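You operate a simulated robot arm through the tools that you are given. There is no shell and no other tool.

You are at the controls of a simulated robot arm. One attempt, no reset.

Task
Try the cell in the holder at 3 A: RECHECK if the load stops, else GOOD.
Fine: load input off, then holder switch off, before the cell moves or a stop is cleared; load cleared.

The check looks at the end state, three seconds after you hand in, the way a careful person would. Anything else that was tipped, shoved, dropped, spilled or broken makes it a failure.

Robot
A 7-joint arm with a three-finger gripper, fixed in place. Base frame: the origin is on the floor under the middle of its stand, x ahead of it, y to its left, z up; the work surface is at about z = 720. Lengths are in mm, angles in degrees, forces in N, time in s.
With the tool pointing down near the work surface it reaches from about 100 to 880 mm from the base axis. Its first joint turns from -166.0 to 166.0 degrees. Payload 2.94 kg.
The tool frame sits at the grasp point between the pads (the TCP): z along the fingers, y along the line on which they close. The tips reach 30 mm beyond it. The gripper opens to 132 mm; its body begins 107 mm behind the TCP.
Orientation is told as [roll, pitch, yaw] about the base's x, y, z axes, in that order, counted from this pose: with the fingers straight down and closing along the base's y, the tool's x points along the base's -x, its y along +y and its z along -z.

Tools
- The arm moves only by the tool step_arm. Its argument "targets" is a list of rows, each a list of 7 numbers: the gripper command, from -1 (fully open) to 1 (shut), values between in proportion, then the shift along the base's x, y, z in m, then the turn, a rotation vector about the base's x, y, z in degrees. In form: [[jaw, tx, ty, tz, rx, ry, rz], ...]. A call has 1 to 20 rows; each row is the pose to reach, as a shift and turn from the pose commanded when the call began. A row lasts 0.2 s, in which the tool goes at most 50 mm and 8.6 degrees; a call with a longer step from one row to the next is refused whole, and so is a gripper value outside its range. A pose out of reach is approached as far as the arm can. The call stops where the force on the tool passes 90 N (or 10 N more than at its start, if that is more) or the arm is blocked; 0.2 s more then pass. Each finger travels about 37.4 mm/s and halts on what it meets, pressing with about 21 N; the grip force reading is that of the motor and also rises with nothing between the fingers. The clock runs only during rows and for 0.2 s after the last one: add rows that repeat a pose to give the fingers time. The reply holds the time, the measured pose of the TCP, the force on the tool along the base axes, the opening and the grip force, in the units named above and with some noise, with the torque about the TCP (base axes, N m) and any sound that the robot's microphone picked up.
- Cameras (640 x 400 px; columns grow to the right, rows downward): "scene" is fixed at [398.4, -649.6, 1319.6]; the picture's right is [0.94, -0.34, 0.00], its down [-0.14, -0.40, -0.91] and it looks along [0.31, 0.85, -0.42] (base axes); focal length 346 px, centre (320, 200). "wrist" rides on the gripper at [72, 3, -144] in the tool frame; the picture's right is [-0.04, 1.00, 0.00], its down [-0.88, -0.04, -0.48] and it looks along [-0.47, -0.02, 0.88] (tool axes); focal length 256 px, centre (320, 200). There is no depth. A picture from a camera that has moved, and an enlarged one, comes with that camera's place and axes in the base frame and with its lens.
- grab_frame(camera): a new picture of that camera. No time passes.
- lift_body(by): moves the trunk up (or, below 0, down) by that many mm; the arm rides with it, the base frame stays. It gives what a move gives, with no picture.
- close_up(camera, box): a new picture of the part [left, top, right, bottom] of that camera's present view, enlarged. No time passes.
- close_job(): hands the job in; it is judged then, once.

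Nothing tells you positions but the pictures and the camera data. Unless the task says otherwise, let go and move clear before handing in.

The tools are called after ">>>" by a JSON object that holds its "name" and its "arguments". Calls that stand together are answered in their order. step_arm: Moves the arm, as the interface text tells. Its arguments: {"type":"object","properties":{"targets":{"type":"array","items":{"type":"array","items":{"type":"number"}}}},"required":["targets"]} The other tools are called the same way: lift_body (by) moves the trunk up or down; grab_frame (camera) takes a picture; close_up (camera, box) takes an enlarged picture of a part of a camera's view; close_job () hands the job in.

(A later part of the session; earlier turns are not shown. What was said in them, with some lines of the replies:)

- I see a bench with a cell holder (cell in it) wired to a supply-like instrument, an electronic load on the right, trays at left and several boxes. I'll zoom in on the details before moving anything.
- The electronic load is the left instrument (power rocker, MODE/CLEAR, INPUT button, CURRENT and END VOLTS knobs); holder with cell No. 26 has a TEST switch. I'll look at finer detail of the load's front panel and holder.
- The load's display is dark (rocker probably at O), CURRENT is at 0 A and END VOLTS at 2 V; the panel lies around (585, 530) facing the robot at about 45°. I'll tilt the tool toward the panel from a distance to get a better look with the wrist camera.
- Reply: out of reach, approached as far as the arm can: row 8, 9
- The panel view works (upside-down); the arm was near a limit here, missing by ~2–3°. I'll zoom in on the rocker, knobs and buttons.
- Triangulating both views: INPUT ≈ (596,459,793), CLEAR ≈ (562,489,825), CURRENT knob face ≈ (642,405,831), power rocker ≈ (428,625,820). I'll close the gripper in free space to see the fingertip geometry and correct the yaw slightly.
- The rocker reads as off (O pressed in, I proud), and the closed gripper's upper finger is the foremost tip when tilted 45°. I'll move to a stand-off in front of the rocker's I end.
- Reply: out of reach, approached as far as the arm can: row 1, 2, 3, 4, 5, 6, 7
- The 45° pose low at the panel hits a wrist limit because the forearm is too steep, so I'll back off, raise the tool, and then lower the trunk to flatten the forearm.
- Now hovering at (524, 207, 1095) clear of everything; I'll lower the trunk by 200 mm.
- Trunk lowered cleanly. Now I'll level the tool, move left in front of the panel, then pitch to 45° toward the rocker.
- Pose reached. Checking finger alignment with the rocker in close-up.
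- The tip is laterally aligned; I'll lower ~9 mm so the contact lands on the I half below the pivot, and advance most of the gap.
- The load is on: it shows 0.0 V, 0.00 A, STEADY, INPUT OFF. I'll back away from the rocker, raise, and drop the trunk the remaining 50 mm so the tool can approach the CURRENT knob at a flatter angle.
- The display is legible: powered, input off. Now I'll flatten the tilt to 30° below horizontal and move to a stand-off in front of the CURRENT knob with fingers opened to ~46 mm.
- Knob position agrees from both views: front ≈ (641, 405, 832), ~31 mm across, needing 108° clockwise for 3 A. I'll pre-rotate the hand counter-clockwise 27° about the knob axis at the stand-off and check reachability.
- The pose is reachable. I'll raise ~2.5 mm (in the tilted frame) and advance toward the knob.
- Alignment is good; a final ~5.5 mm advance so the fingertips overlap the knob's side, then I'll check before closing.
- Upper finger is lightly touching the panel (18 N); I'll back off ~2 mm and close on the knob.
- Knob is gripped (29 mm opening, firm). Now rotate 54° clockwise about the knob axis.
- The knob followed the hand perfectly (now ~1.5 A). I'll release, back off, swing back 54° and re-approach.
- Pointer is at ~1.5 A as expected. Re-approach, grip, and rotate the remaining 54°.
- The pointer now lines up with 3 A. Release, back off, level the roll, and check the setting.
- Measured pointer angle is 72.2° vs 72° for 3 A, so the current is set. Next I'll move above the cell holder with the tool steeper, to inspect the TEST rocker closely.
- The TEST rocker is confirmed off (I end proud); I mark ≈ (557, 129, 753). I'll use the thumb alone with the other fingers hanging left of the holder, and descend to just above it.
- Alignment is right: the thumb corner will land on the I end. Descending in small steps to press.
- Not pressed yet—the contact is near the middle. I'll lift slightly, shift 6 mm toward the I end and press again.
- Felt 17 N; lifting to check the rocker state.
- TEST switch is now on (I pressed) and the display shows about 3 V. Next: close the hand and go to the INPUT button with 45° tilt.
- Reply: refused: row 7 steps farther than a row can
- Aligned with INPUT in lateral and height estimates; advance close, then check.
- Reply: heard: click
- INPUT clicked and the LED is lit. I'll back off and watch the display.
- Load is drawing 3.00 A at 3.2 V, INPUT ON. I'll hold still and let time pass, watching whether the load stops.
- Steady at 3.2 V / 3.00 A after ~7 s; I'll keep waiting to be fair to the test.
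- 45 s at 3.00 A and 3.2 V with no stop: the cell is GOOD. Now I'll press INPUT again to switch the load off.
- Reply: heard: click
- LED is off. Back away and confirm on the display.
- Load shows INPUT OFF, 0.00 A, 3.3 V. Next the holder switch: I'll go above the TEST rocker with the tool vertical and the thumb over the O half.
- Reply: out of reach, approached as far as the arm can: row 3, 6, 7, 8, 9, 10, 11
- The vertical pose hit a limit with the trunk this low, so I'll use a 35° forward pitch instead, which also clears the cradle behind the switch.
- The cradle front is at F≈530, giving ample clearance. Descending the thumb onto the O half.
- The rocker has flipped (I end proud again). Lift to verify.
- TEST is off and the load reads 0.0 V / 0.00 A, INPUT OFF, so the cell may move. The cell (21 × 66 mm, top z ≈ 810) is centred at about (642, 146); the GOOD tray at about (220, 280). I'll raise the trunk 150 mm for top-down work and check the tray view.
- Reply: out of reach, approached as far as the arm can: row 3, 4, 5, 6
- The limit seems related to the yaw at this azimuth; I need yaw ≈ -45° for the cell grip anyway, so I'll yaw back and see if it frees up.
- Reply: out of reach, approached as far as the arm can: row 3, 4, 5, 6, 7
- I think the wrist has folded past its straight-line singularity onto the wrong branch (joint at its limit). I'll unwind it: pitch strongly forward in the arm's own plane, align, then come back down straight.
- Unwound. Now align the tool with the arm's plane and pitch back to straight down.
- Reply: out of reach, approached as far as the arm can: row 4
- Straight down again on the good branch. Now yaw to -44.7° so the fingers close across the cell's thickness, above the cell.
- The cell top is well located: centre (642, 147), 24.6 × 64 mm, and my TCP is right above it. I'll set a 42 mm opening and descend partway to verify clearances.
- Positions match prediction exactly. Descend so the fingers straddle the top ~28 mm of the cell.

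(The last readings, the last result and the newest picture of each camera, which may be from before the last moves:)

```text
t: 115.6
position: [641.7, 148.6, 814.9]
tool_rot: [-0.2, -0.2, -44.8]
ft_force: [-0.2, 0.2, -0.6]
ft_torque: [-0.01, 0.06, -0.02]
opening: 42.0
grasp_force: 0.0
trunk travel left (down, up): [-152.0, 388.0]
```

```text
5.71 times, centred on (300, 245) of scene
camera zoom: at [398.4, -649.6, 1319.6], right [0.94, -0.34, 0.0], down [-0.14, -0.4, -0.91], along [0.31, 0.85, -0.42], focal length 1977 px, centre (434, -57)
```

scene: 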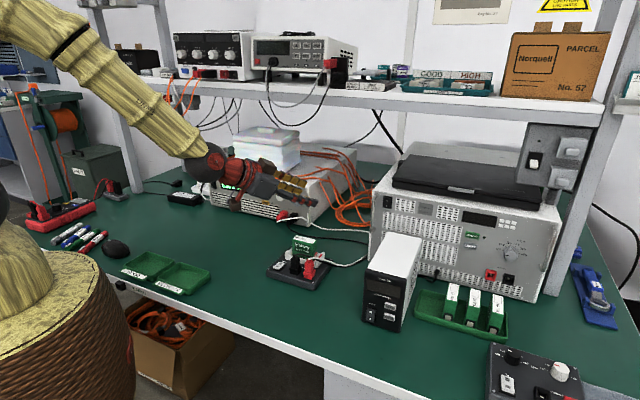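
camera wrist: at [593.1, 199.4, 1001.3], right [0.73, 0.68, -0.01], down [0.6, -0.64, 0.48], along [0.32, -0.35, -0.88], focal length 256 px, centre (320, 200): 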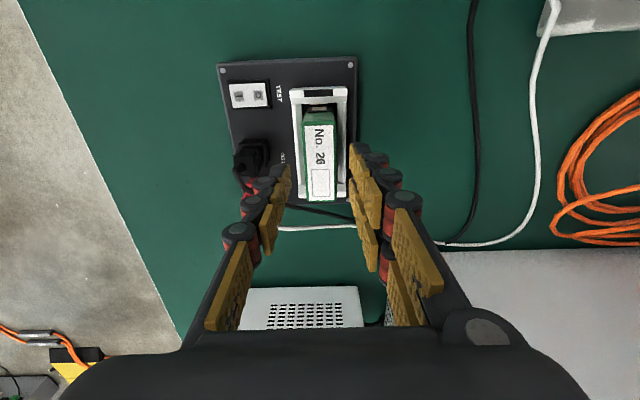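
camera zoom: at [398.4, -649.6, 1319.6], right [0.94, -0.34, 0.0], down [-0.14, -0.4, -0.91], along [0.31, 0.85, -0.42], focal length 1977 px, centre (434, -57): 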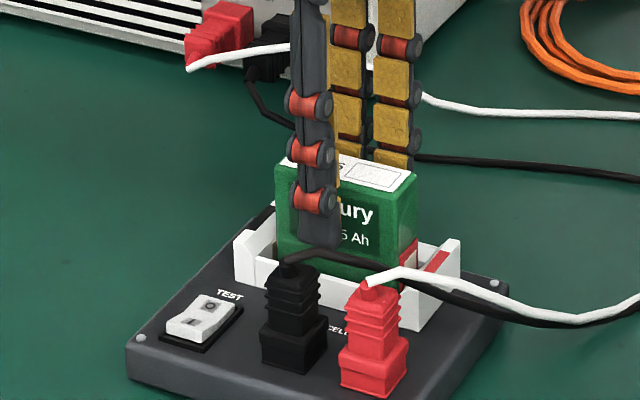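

Well centred. Close on the cell.

>>> {"name": "step_arm", "arguments": {"targets": [[0.5, 0, 0, 0, 0, 0, 0], [0.65, 0, 0, 0, 0, 0, 0], [0.9, 0, 0, 0, 0, 0, 0], [0.9, 0, 0, 0, 0, 0, 0], [0.9, 0, 0, 0, 0, 0, 0]]}}

>>> {"name": "close_up", "arguments": {"camera": "wrist", "box": [220, 70, 400, 250]}}

>>> {"name": "close_up", "arguments": {"camera": "scene", "box": [260, 210, 340, 280]}}

```text
t: 116.8
position: [642.5, 147.8, 813.7]
tool_rot: [-0.3, 0.0, -44.7]
ft_force: [0.8, 0.4, 1.1]
ft_torque: [0.0, -0.03, 0.01]
opening: 25.7
grasp_force: 21.4
trunk travel left (down, up): [-152.0, 388.0]
```

```text
2.22 times, centred on (310, 160) of wrist
camera zoom: at [593.1, 200.2, 956.8], right [0.73, 0.68, -0.01], down [0.6, -0.64, 0.48], along [0.32, -0.35, -0.88], focal length 569 px, centre (342, 289)
```

zoom: 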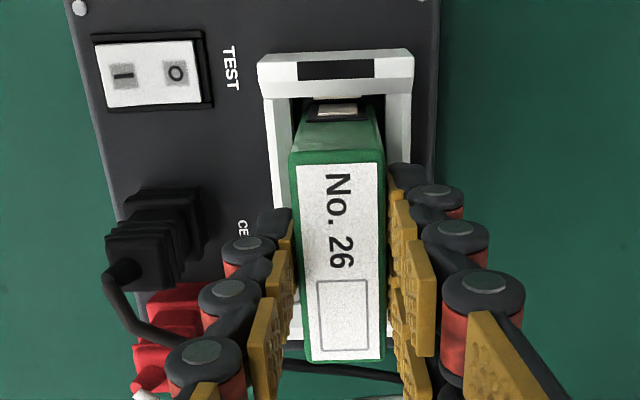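

```text
5.71 times, centred on (300, 245) of scene
camera zoom: at [398.4, -649.6, 1319.6], right [0.94, -0.34, 0.0], down [-0.14, -0.4, -0.91], along [0.31, 0.85, -0.42], focal length 1977 px, centre (434, -57)
```

zoom: 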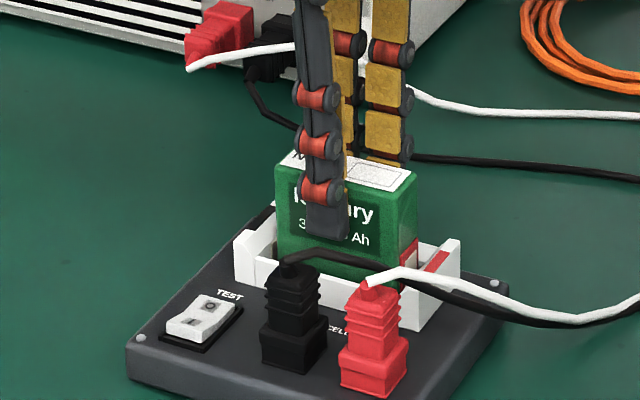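

Firm grip at 25.7 mm. Lift slowly and check the holder stays put.

>>> {"name": "step_arm", "arguments": {"targets": [[0.9, 0, 0, 0.004, 0, 0, 0], [0.9, 0, 0, 0.01, 0, 0, 0], [0.9, 0, 0, 0.018, 0, 0, 0], [0.9, 0, 0, 0.028, 0, 0, 0], [0.9, 0, 0, 0.028, 0, 0, 0]]}}

>>> {"name": "close_up", "arguments": {"camera": "scene", "box": [250, 200, 350, 290]}}

```text
t: 118.0
position: [642.9, 147.9, 841.9]
tool_rot: [-0.4, -0.1, -44.7]
ft_force: [0.6, 0.3, -2.3]
ft_torque: [0.01, -0.01, 0.0]
opening: 25.5
grasp_force: 20.8
trunk travel left (down, up): [-152.0, 388.0]
```

```text
4.44 times, centred on (300, 245) of scene
camera zoom: at [398.4, -649.6, 1319.6], right [0.94, -0.34, 0.0], down [-0.14, -0.4, -0.91], along [0.31, 0.85, -0.42], focal length 1538 px, centre (409, 0)
```

zoom: 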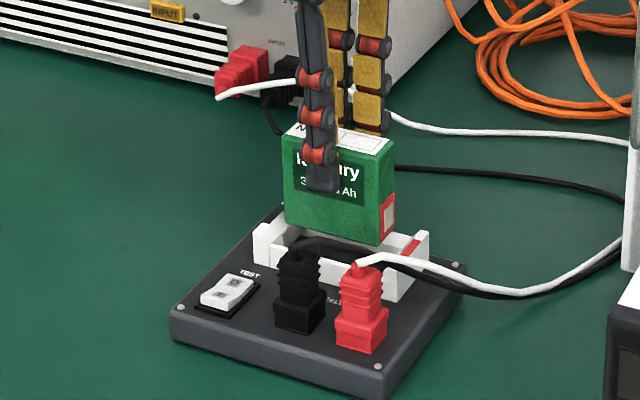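

Clean lift, holder undisturbed. Raise further and carry the cell toward the GOOD tray, keeping the same yaw.

>>> {"name": "step_arm", "arguments": {"targets": [[0.9, 0, 0, 0.03, 0, 0, 0], [0.9, 0, 0, 0.065, 0, 0, 0], [0.9, -0.02, 0.005, 0.09, 0, 0, 0], [0.9, -0.06, 0.018, 0.09, 0, 0, 0], [0.9, -0.1, 0.031, 0.09, 0, 0, 0], [0.9, -0.14, 0.044, 0.09, 0, 0, 0], [0.9, -0.18, 0.056, 0.09, 0, 0, 0], [0.9, -0.21, 0.066, 0.09, 0, 0, 0], [0.9, -0.21, 0.066, 0.09, 0, 0, 0]]}}

>>> {"name": "grab_frame", "arguments": {"camera": "scene"}}

```text
t: 120.0
position: [430.6, 213.8, 931.0]
tool_rot: [-0.3, -0.2, -44.6]
ft_force: [-0.1, -1.1, -2.6]
ft_torque: [-0.02, -0.02, 0.03]
opening: 25.8
grasp_force: 21.1
trunk travel left (down, up): [-152.0, 388.0]
```

```text
taken
```

scene: 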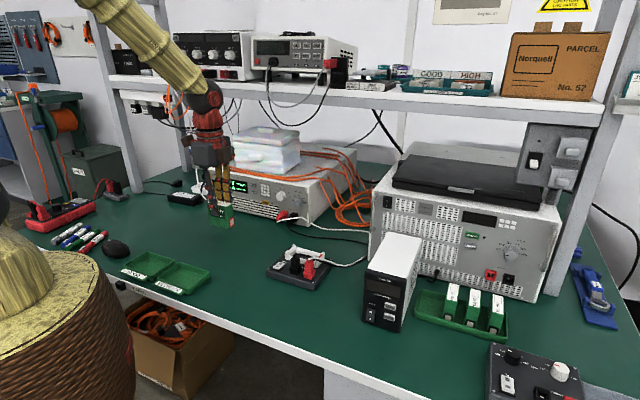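

>>> {"name": "step_arm", "arguments": {"targets": [[0.9, -0.035, 0.011, 0, 0, 0, 0], [0.9, -0.07, 0.022, 0, 0, 0, 0], [0.9, -0.105, 0.033, 0, 0, 0, 0], [0.9, -0.14, 0.044, 0, 0, 0, 0], [0.9, -0.175, 0.056, 0, 0, 0, 0], [0.9, -0.21, 0.067, 0, 0, 0, 0], [0.9, -0.21, 0.067, 0, 0, 0, 0]]}}

>>> {"name": "grab_frame", "arguments": {"camera": "wrist"}}

>>> {"name": "close_up", "arguments": {"camera": "scene", "box": [70, 130, 250, 310]}}

```text
t: 121.6
position: [221.3, 281.3, 932.3]
tool_rot: [-0.3, -0.1, -44.8]
ft_force: [-0.4, -0.2, -2.3]
ft_torque: [0.01, -0.01, 0.01]
opening: 25.7
grasp_force: 21.1
trunk travel left (down, up): [-152.0, 388.0]
```

```text
taken
camera wrist: at [172.3, 334.8, 1075.2], right [0.73, 0.68, -0.01], down [0.6, -0.64, 0.48], along [0.32, -0.35, -0.88], focal length 256 px, centre (320, 200)
```

wrist: 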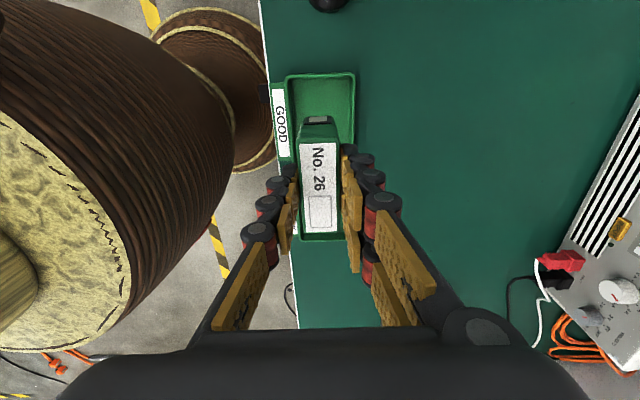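

```text
2.22 times, centred on (160, 220) of scene
camera zoom: at [398.4, -649.6, 1319.6], right [0.94, -0.34, 0.0], down [-0.14, -0.4, -0.91], along [0.31, 0.85, -0.42], focal length 769 px, centre (676, 156)
```

zoom: 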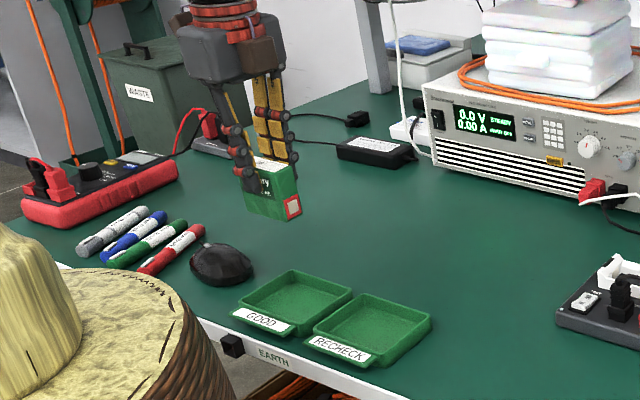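

>>> {"name": "close_up", "arguments": {"camera": "wrist", "box": [240, 60, 380, 260]}}

>>> {"name": "close_up", "arguments": {"camera": "scene", "box": [110, 170, 220, 300]}}

```text
2.00 times, centred on (310, 160) of wrist
camera zoom: at [172.3, 334.8, 1075.2], right [0.73, 0.68, -0.01], down [0.6, -0.64, 0.48], along [0.32, -0.35, -0.88], focal length 512 px, centre (340, 280)
```

zoom: 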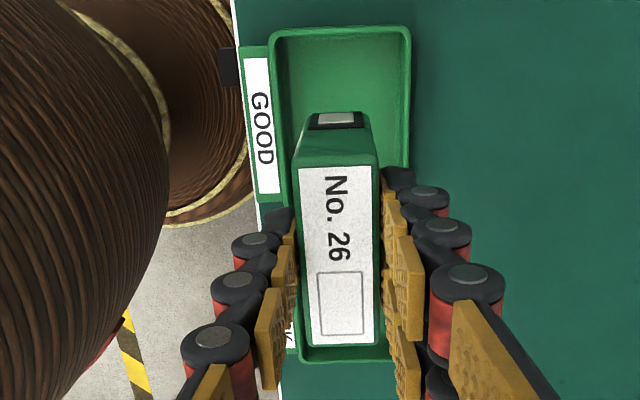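

```text
3.08 times, centred on (165, 235) of scene
camera zoom: at [398.4, -649.6, 1319.6], right [0.94, -0.34, 0.0], down [-0.14, -0.4, -0.91], along [0.31, 0.85, -0.42], focal length 1064 px, centre (797, 92)
```

zoom: 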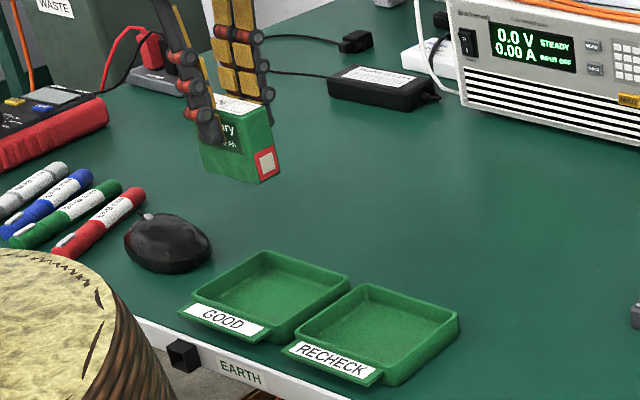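

The GOOD tray centre is (220, 281), directly below the cell (RECHECK is the adjacent one to the right). Descend toward the tray.

>>> {"name": "step_arm", "arguments": {"targets": [[0.9, -0.001, 0, -0.035, 0, 0, 0], [0.9, -0.001, 0, -0.07, 0, 0, 0], [0.9, -0.001, 0, -0.1, 0, 0, 0], [0.9, -0.001, 0, -0.125, 0, 0, 0], [0.9, -0.001, 0, -0.125, 0, 0, 0]]}}

>>> {"name": "close_up", "arguments": {"camera": "scene", "box": [90, 200, 230, 310]}}

>>> {"name": "close_up", "arguments": {"camera": "wrist", "box": [220, 60, 400, 240]}}

```text
t: 122.8
position: [221.0, 281.0, 805.5]
tool_rot: [-0.3, -0.1, -44.7]
ft_force: [-0.4, 0.6, -2.8]
ft_torque: [-0.02, 0.03, 0.0]
opening: 26.1
grasp_force: 21.1
trunk travel left (down, up): [-152.0, 388.0]
```

```text
3.64 times, centred on (160, 255) of scene
camera zoom: at [398.4, -649.6, 1319.6], right [0.94, -0.34, 0.0], down [-0.14, -0.4, -0.91], along [0.31, 0.85, -0.42], focal length 1258 px, centre (902, 0)
```

zoom: 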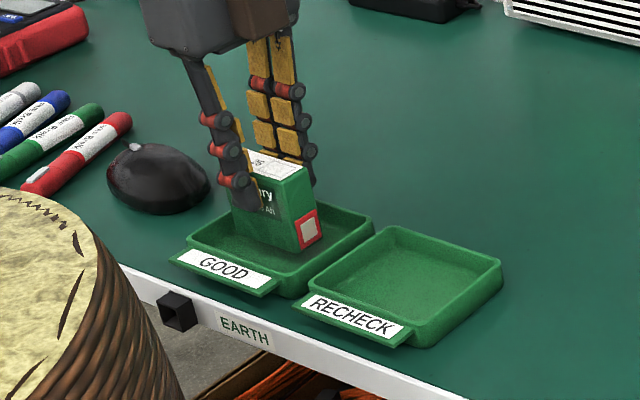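

```text
2.22 times, centred on (310, 150) of wrist
camera zoom: at [171.2, 333.9, 948.8], right [0.73, 0.68, -0.01], down [0.6, -0.64, 0.48], along [0.32, -0.35, -0.88], focal length 569 px, centre (342, 311)
```

zoom: 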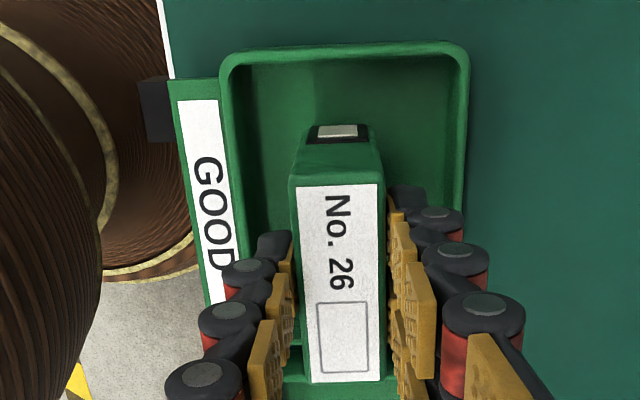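

>>> {"name": "step_arm", "arguments": {"targets": [[0.9, -0.001, 0.0005, -0.008, 0, 0, 0], [0.9, -0.001, 0.0005, -0.013, 0, 0, 0], [0.9, -0.001, 0.0005, -0.015, 0, 0, 0], [0.9, -0.001, 0.0005, -0.016, 0, 0, 0]]}}

>>> {"name": "close_up", "arguments": {"camera": "scene", "box": [130, 230, 220, 300]}}

```text
t: 123.8
position: [219.2, 282.1, 792.2]
tool_rot: [-0.2, 0.0, -44.6]
ft_force: [-3.6, -1.7, 19.0]
ft_torque: [-0.07, 0.15, -0.01]
opening: 25.8
grasp_force: 20.7
trunk travel left (down, up): [-152.0, 388.0]
```

```text
5.71 times, centred on (175, 265) of scene
camera zoom: at [398.4, -649.6, 1319.6], right [0.94, -0.34, 0.0], down [-0.14, -0.4, -0.91], along [0.31, 0.85, -0.42], focal length 1977 px, centre (1149, -171)
```

zoom: 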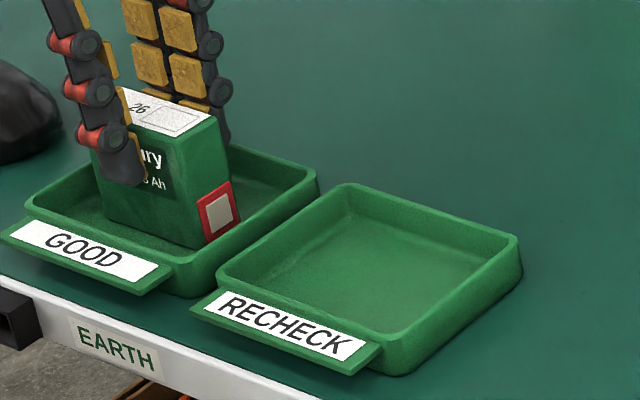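

Contact with the tray floor. Ease up slightly to relieve the pressure, then open.

>>> {"name": "step_arm", "arguments": {"targets": [[0.9, 0, 0, 0.002, 0, 0, 0], [0.9, 0, 0, 0.0025, 0, 0, 0], [0.6, 0, 0, 0.0025, 0, 0, 0], [0.5, 0, 0, 0.0025, 0, 0, 0], [0.4, 0, 0, 0.0025, 0, 0, 0], [0.36, 0, 0, 0.0025, 0, 0, 0], [0.36, 0, 0, 0.0025, 0, 0, 0]]}}

>>> {"name": "close_up", "arguments": {"camera": "scene", "box": [120, 210, 220, 300]}}

>>> {"name": "close_up", "arguments": {"camera": "wrist", "box": [220, 60, 400, 240]}}

```text
t: 125.4
position: [220.4, 281.9, 794.4]
tool_rot: [-0.3, 0.0, -44.6]
ft_force: [-0.4, 0.2, 0.1]
ft_torque: [0.02, 0.01, 0.03]
opening: 42.2
grasp_force: 0.0
trunk travel left (down, up): [-152.0, 388.0]
```

```text
4.44 times, centred on (170, 255) of scene
camera zoom: at [398.4, -649.6, 1319.6], right [0.94, -0.34, 0.0], down [-0.14, -0.4, -0.91], along [0.31, 0.85, -0.42], focal length 1538 px, centre (987, -44)
```

zoom: 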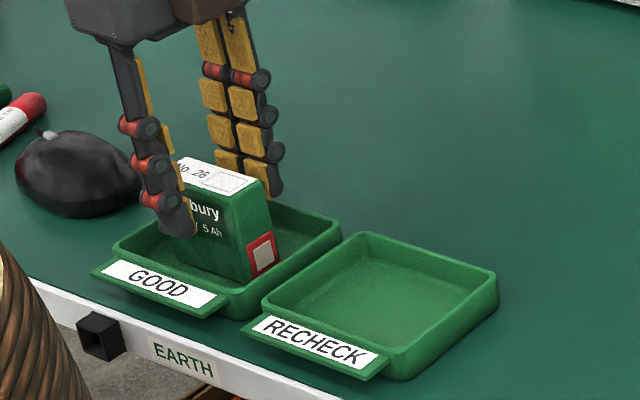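

```text
2.22 times, centred on (310, 150) of wrist
camera zoom: at [170.0, 334.2, 936.3], right [0.73, 0.68, -0.01], down [0.6, -0.64, 0.48], along [0.32, -0.35, -0.88], focal length 569 px, centre (342, 311)
```

zoom: 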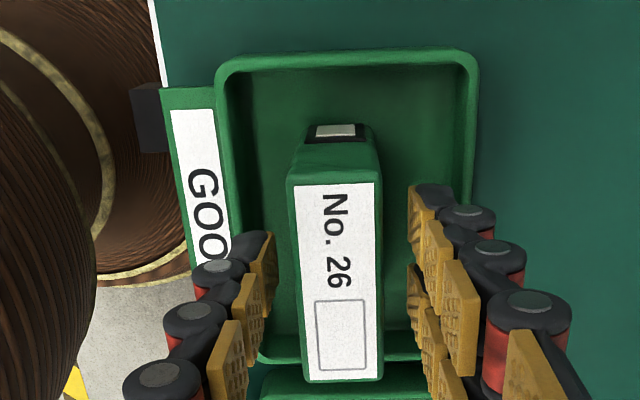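

The cell stands upright in the GOOD tray, fingers free. Lift straight up and clear.

>>> {"name": "step_arm", "arguments": {"targets": [[0.36, 0, 0, 0.015, 0, 0, 0], [0.36, 0, 0, 0.035, 0, 0, 0], [0.36, 0, 0, 0.07, 0, 0, 0], [0.36, 0, 0, 0.11, 0, 0, 0], [0.36, 0.02, 0, 0.15, 0, 0, 0], [0.36, 0.06, 0, 0.17, 0, 0, 0], [0.36, 0.1, 0, 0.18, 0, 0, 0], [0.36, 0.14, 0, 0.18, 0, 0, 0], [0.36, 0.18, -0.01, 0.18, 0, 0, 0], [0.36, 0.18, -0.01, 0.18, 0, 0, 0]]}}

>>> {"name": "grab_frame", "arguments": {"camera": "scene"}}

>>> {"name": "close_up", "arguments": {"camera": "scene", "box": [100, 210, 230, 310]}}

>>> {"name": "close_up", "arguments": {"camera": "scene", "box": [195, 160, 345, 290]}}

```text
t: 127.6
position: [399.5, 273.1, 971.8]
tool_rot: [-0.3, -0.1, -44.6]
ft_force: [-0.1, 0.7, -0.3]
ft_torque: [0.01, 0.03, 0.04]
opening: 42.1
grasp_force: 0.1
trunk travel left (down, up): [-152.0, 388.0]
```

```text
taken
```

scene: 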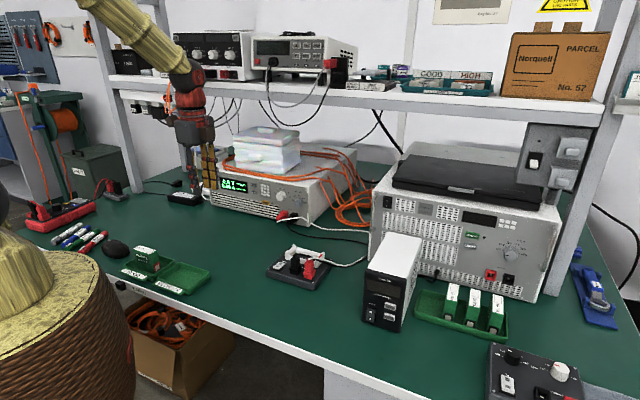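

```text
4.00 times, centred on (165, 260) of scene
camera zoom: at [398.4, -649.6, 1319.6], right [0.94, -0.34, 0.0], down [-0.14, -0.4, -0.91], along [0.31, 0.85, -0.42], focal length 1384 px, centre (940, -40)
```

zoom: 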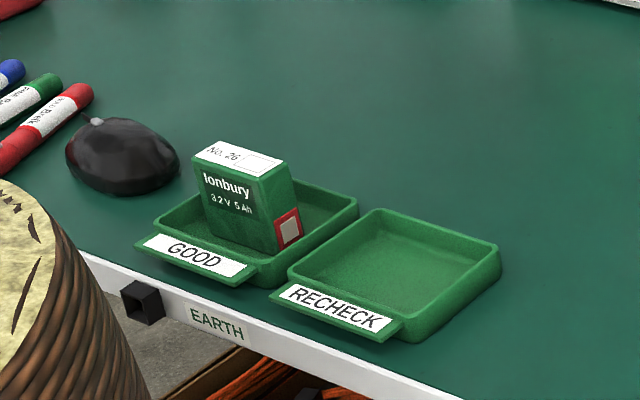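

```text
3.08 times, centred on (270, 225) of scene
camera zoom: at [398.4, -649.6, 1319.6], right [0.94, -0.34, 0.0], down [-0.14, -0.4, -0.91], along [0.31, 0.85, -0.42], focal length 1064 px, centre (474, 123)
```

zoom: 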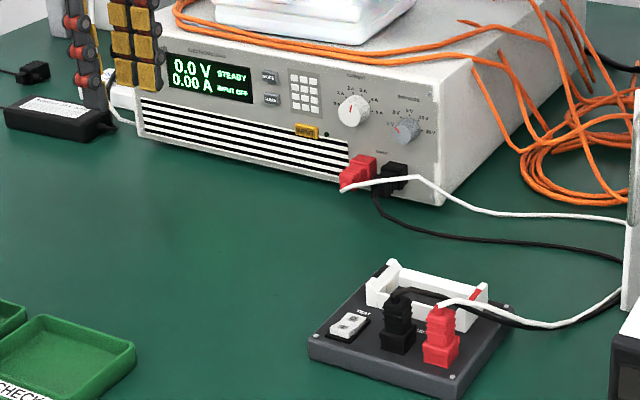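

>>> {"name": "close_up", "arguments": {"camera": "scene", "box": [130, 235, 195, 290]}}

>>> {"name": "grab_frame", "arguments": {"camera": "wrist"}}

```text
7.27 times, centred on (162, 262) of scene
camera zoom: at [398.4, -649.6, 1319.6], right [0.94, -0.34, 0.0], down [-0.14, -0.4, -0.91], along [0.31, 0.85, -0.42], focal length 2516 px, centre (1466, -254)
```

zoom: 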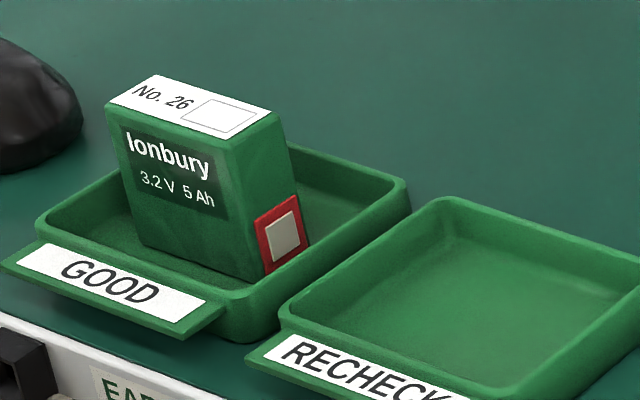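

```text
taken
camera wrist: at [350.1, 325.1, 1114.9], right [0.73, 0.68, -0.01], down [0.6, -0.64, 0.48], along [0.32, -0.35, -0.88], focal length 256 px, centre (320, 200)
```

wrist: 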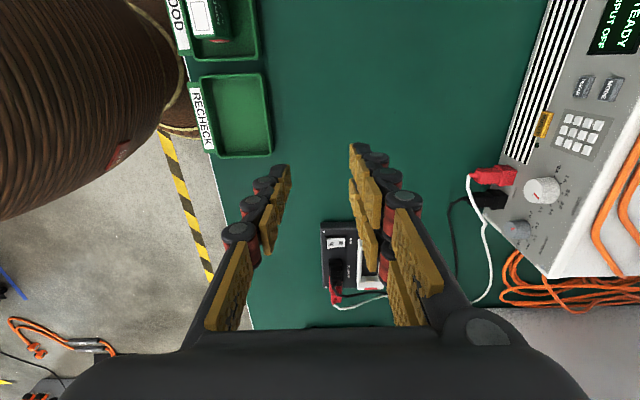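

The cell stands upright in the GOOD tray. The load reads 0.0 V / 0.00 A, INPUT OFF with no stop showing, the holder switch is off, and nothing else has moved. The gripper is open and clear, so I'm handing in.

>>> {"name": "close_job", "arguments": {}}

```text
The job is handed in.
```

I tested cell No. 26 at 3 A and the load did not stop, so the cell is now standing upright in the GOOD tray. The job is handed in; I have not seen the check's result.

- **Test:** the load was switched off at the start, so I powered it on and turned CURRENT from 0 A to 3 A. I left END VOLTS at 2 V. It drew 3.00 A at a steady 3.2 V for about 45 seconds.
- **Order afterwards:** I turned the load input off first, then the holder switch, and only then moved the cell.
- **Load now:** it reads 0.0 V, 0.00 A, INPUT OFF. No stop appeared, so I did not press CLEAR.
- **Left as is:** the load is still powered on, with CURRENT at 3 A.

In the pictures nothing else looks moved, and the gripper is open and clear of the bench.
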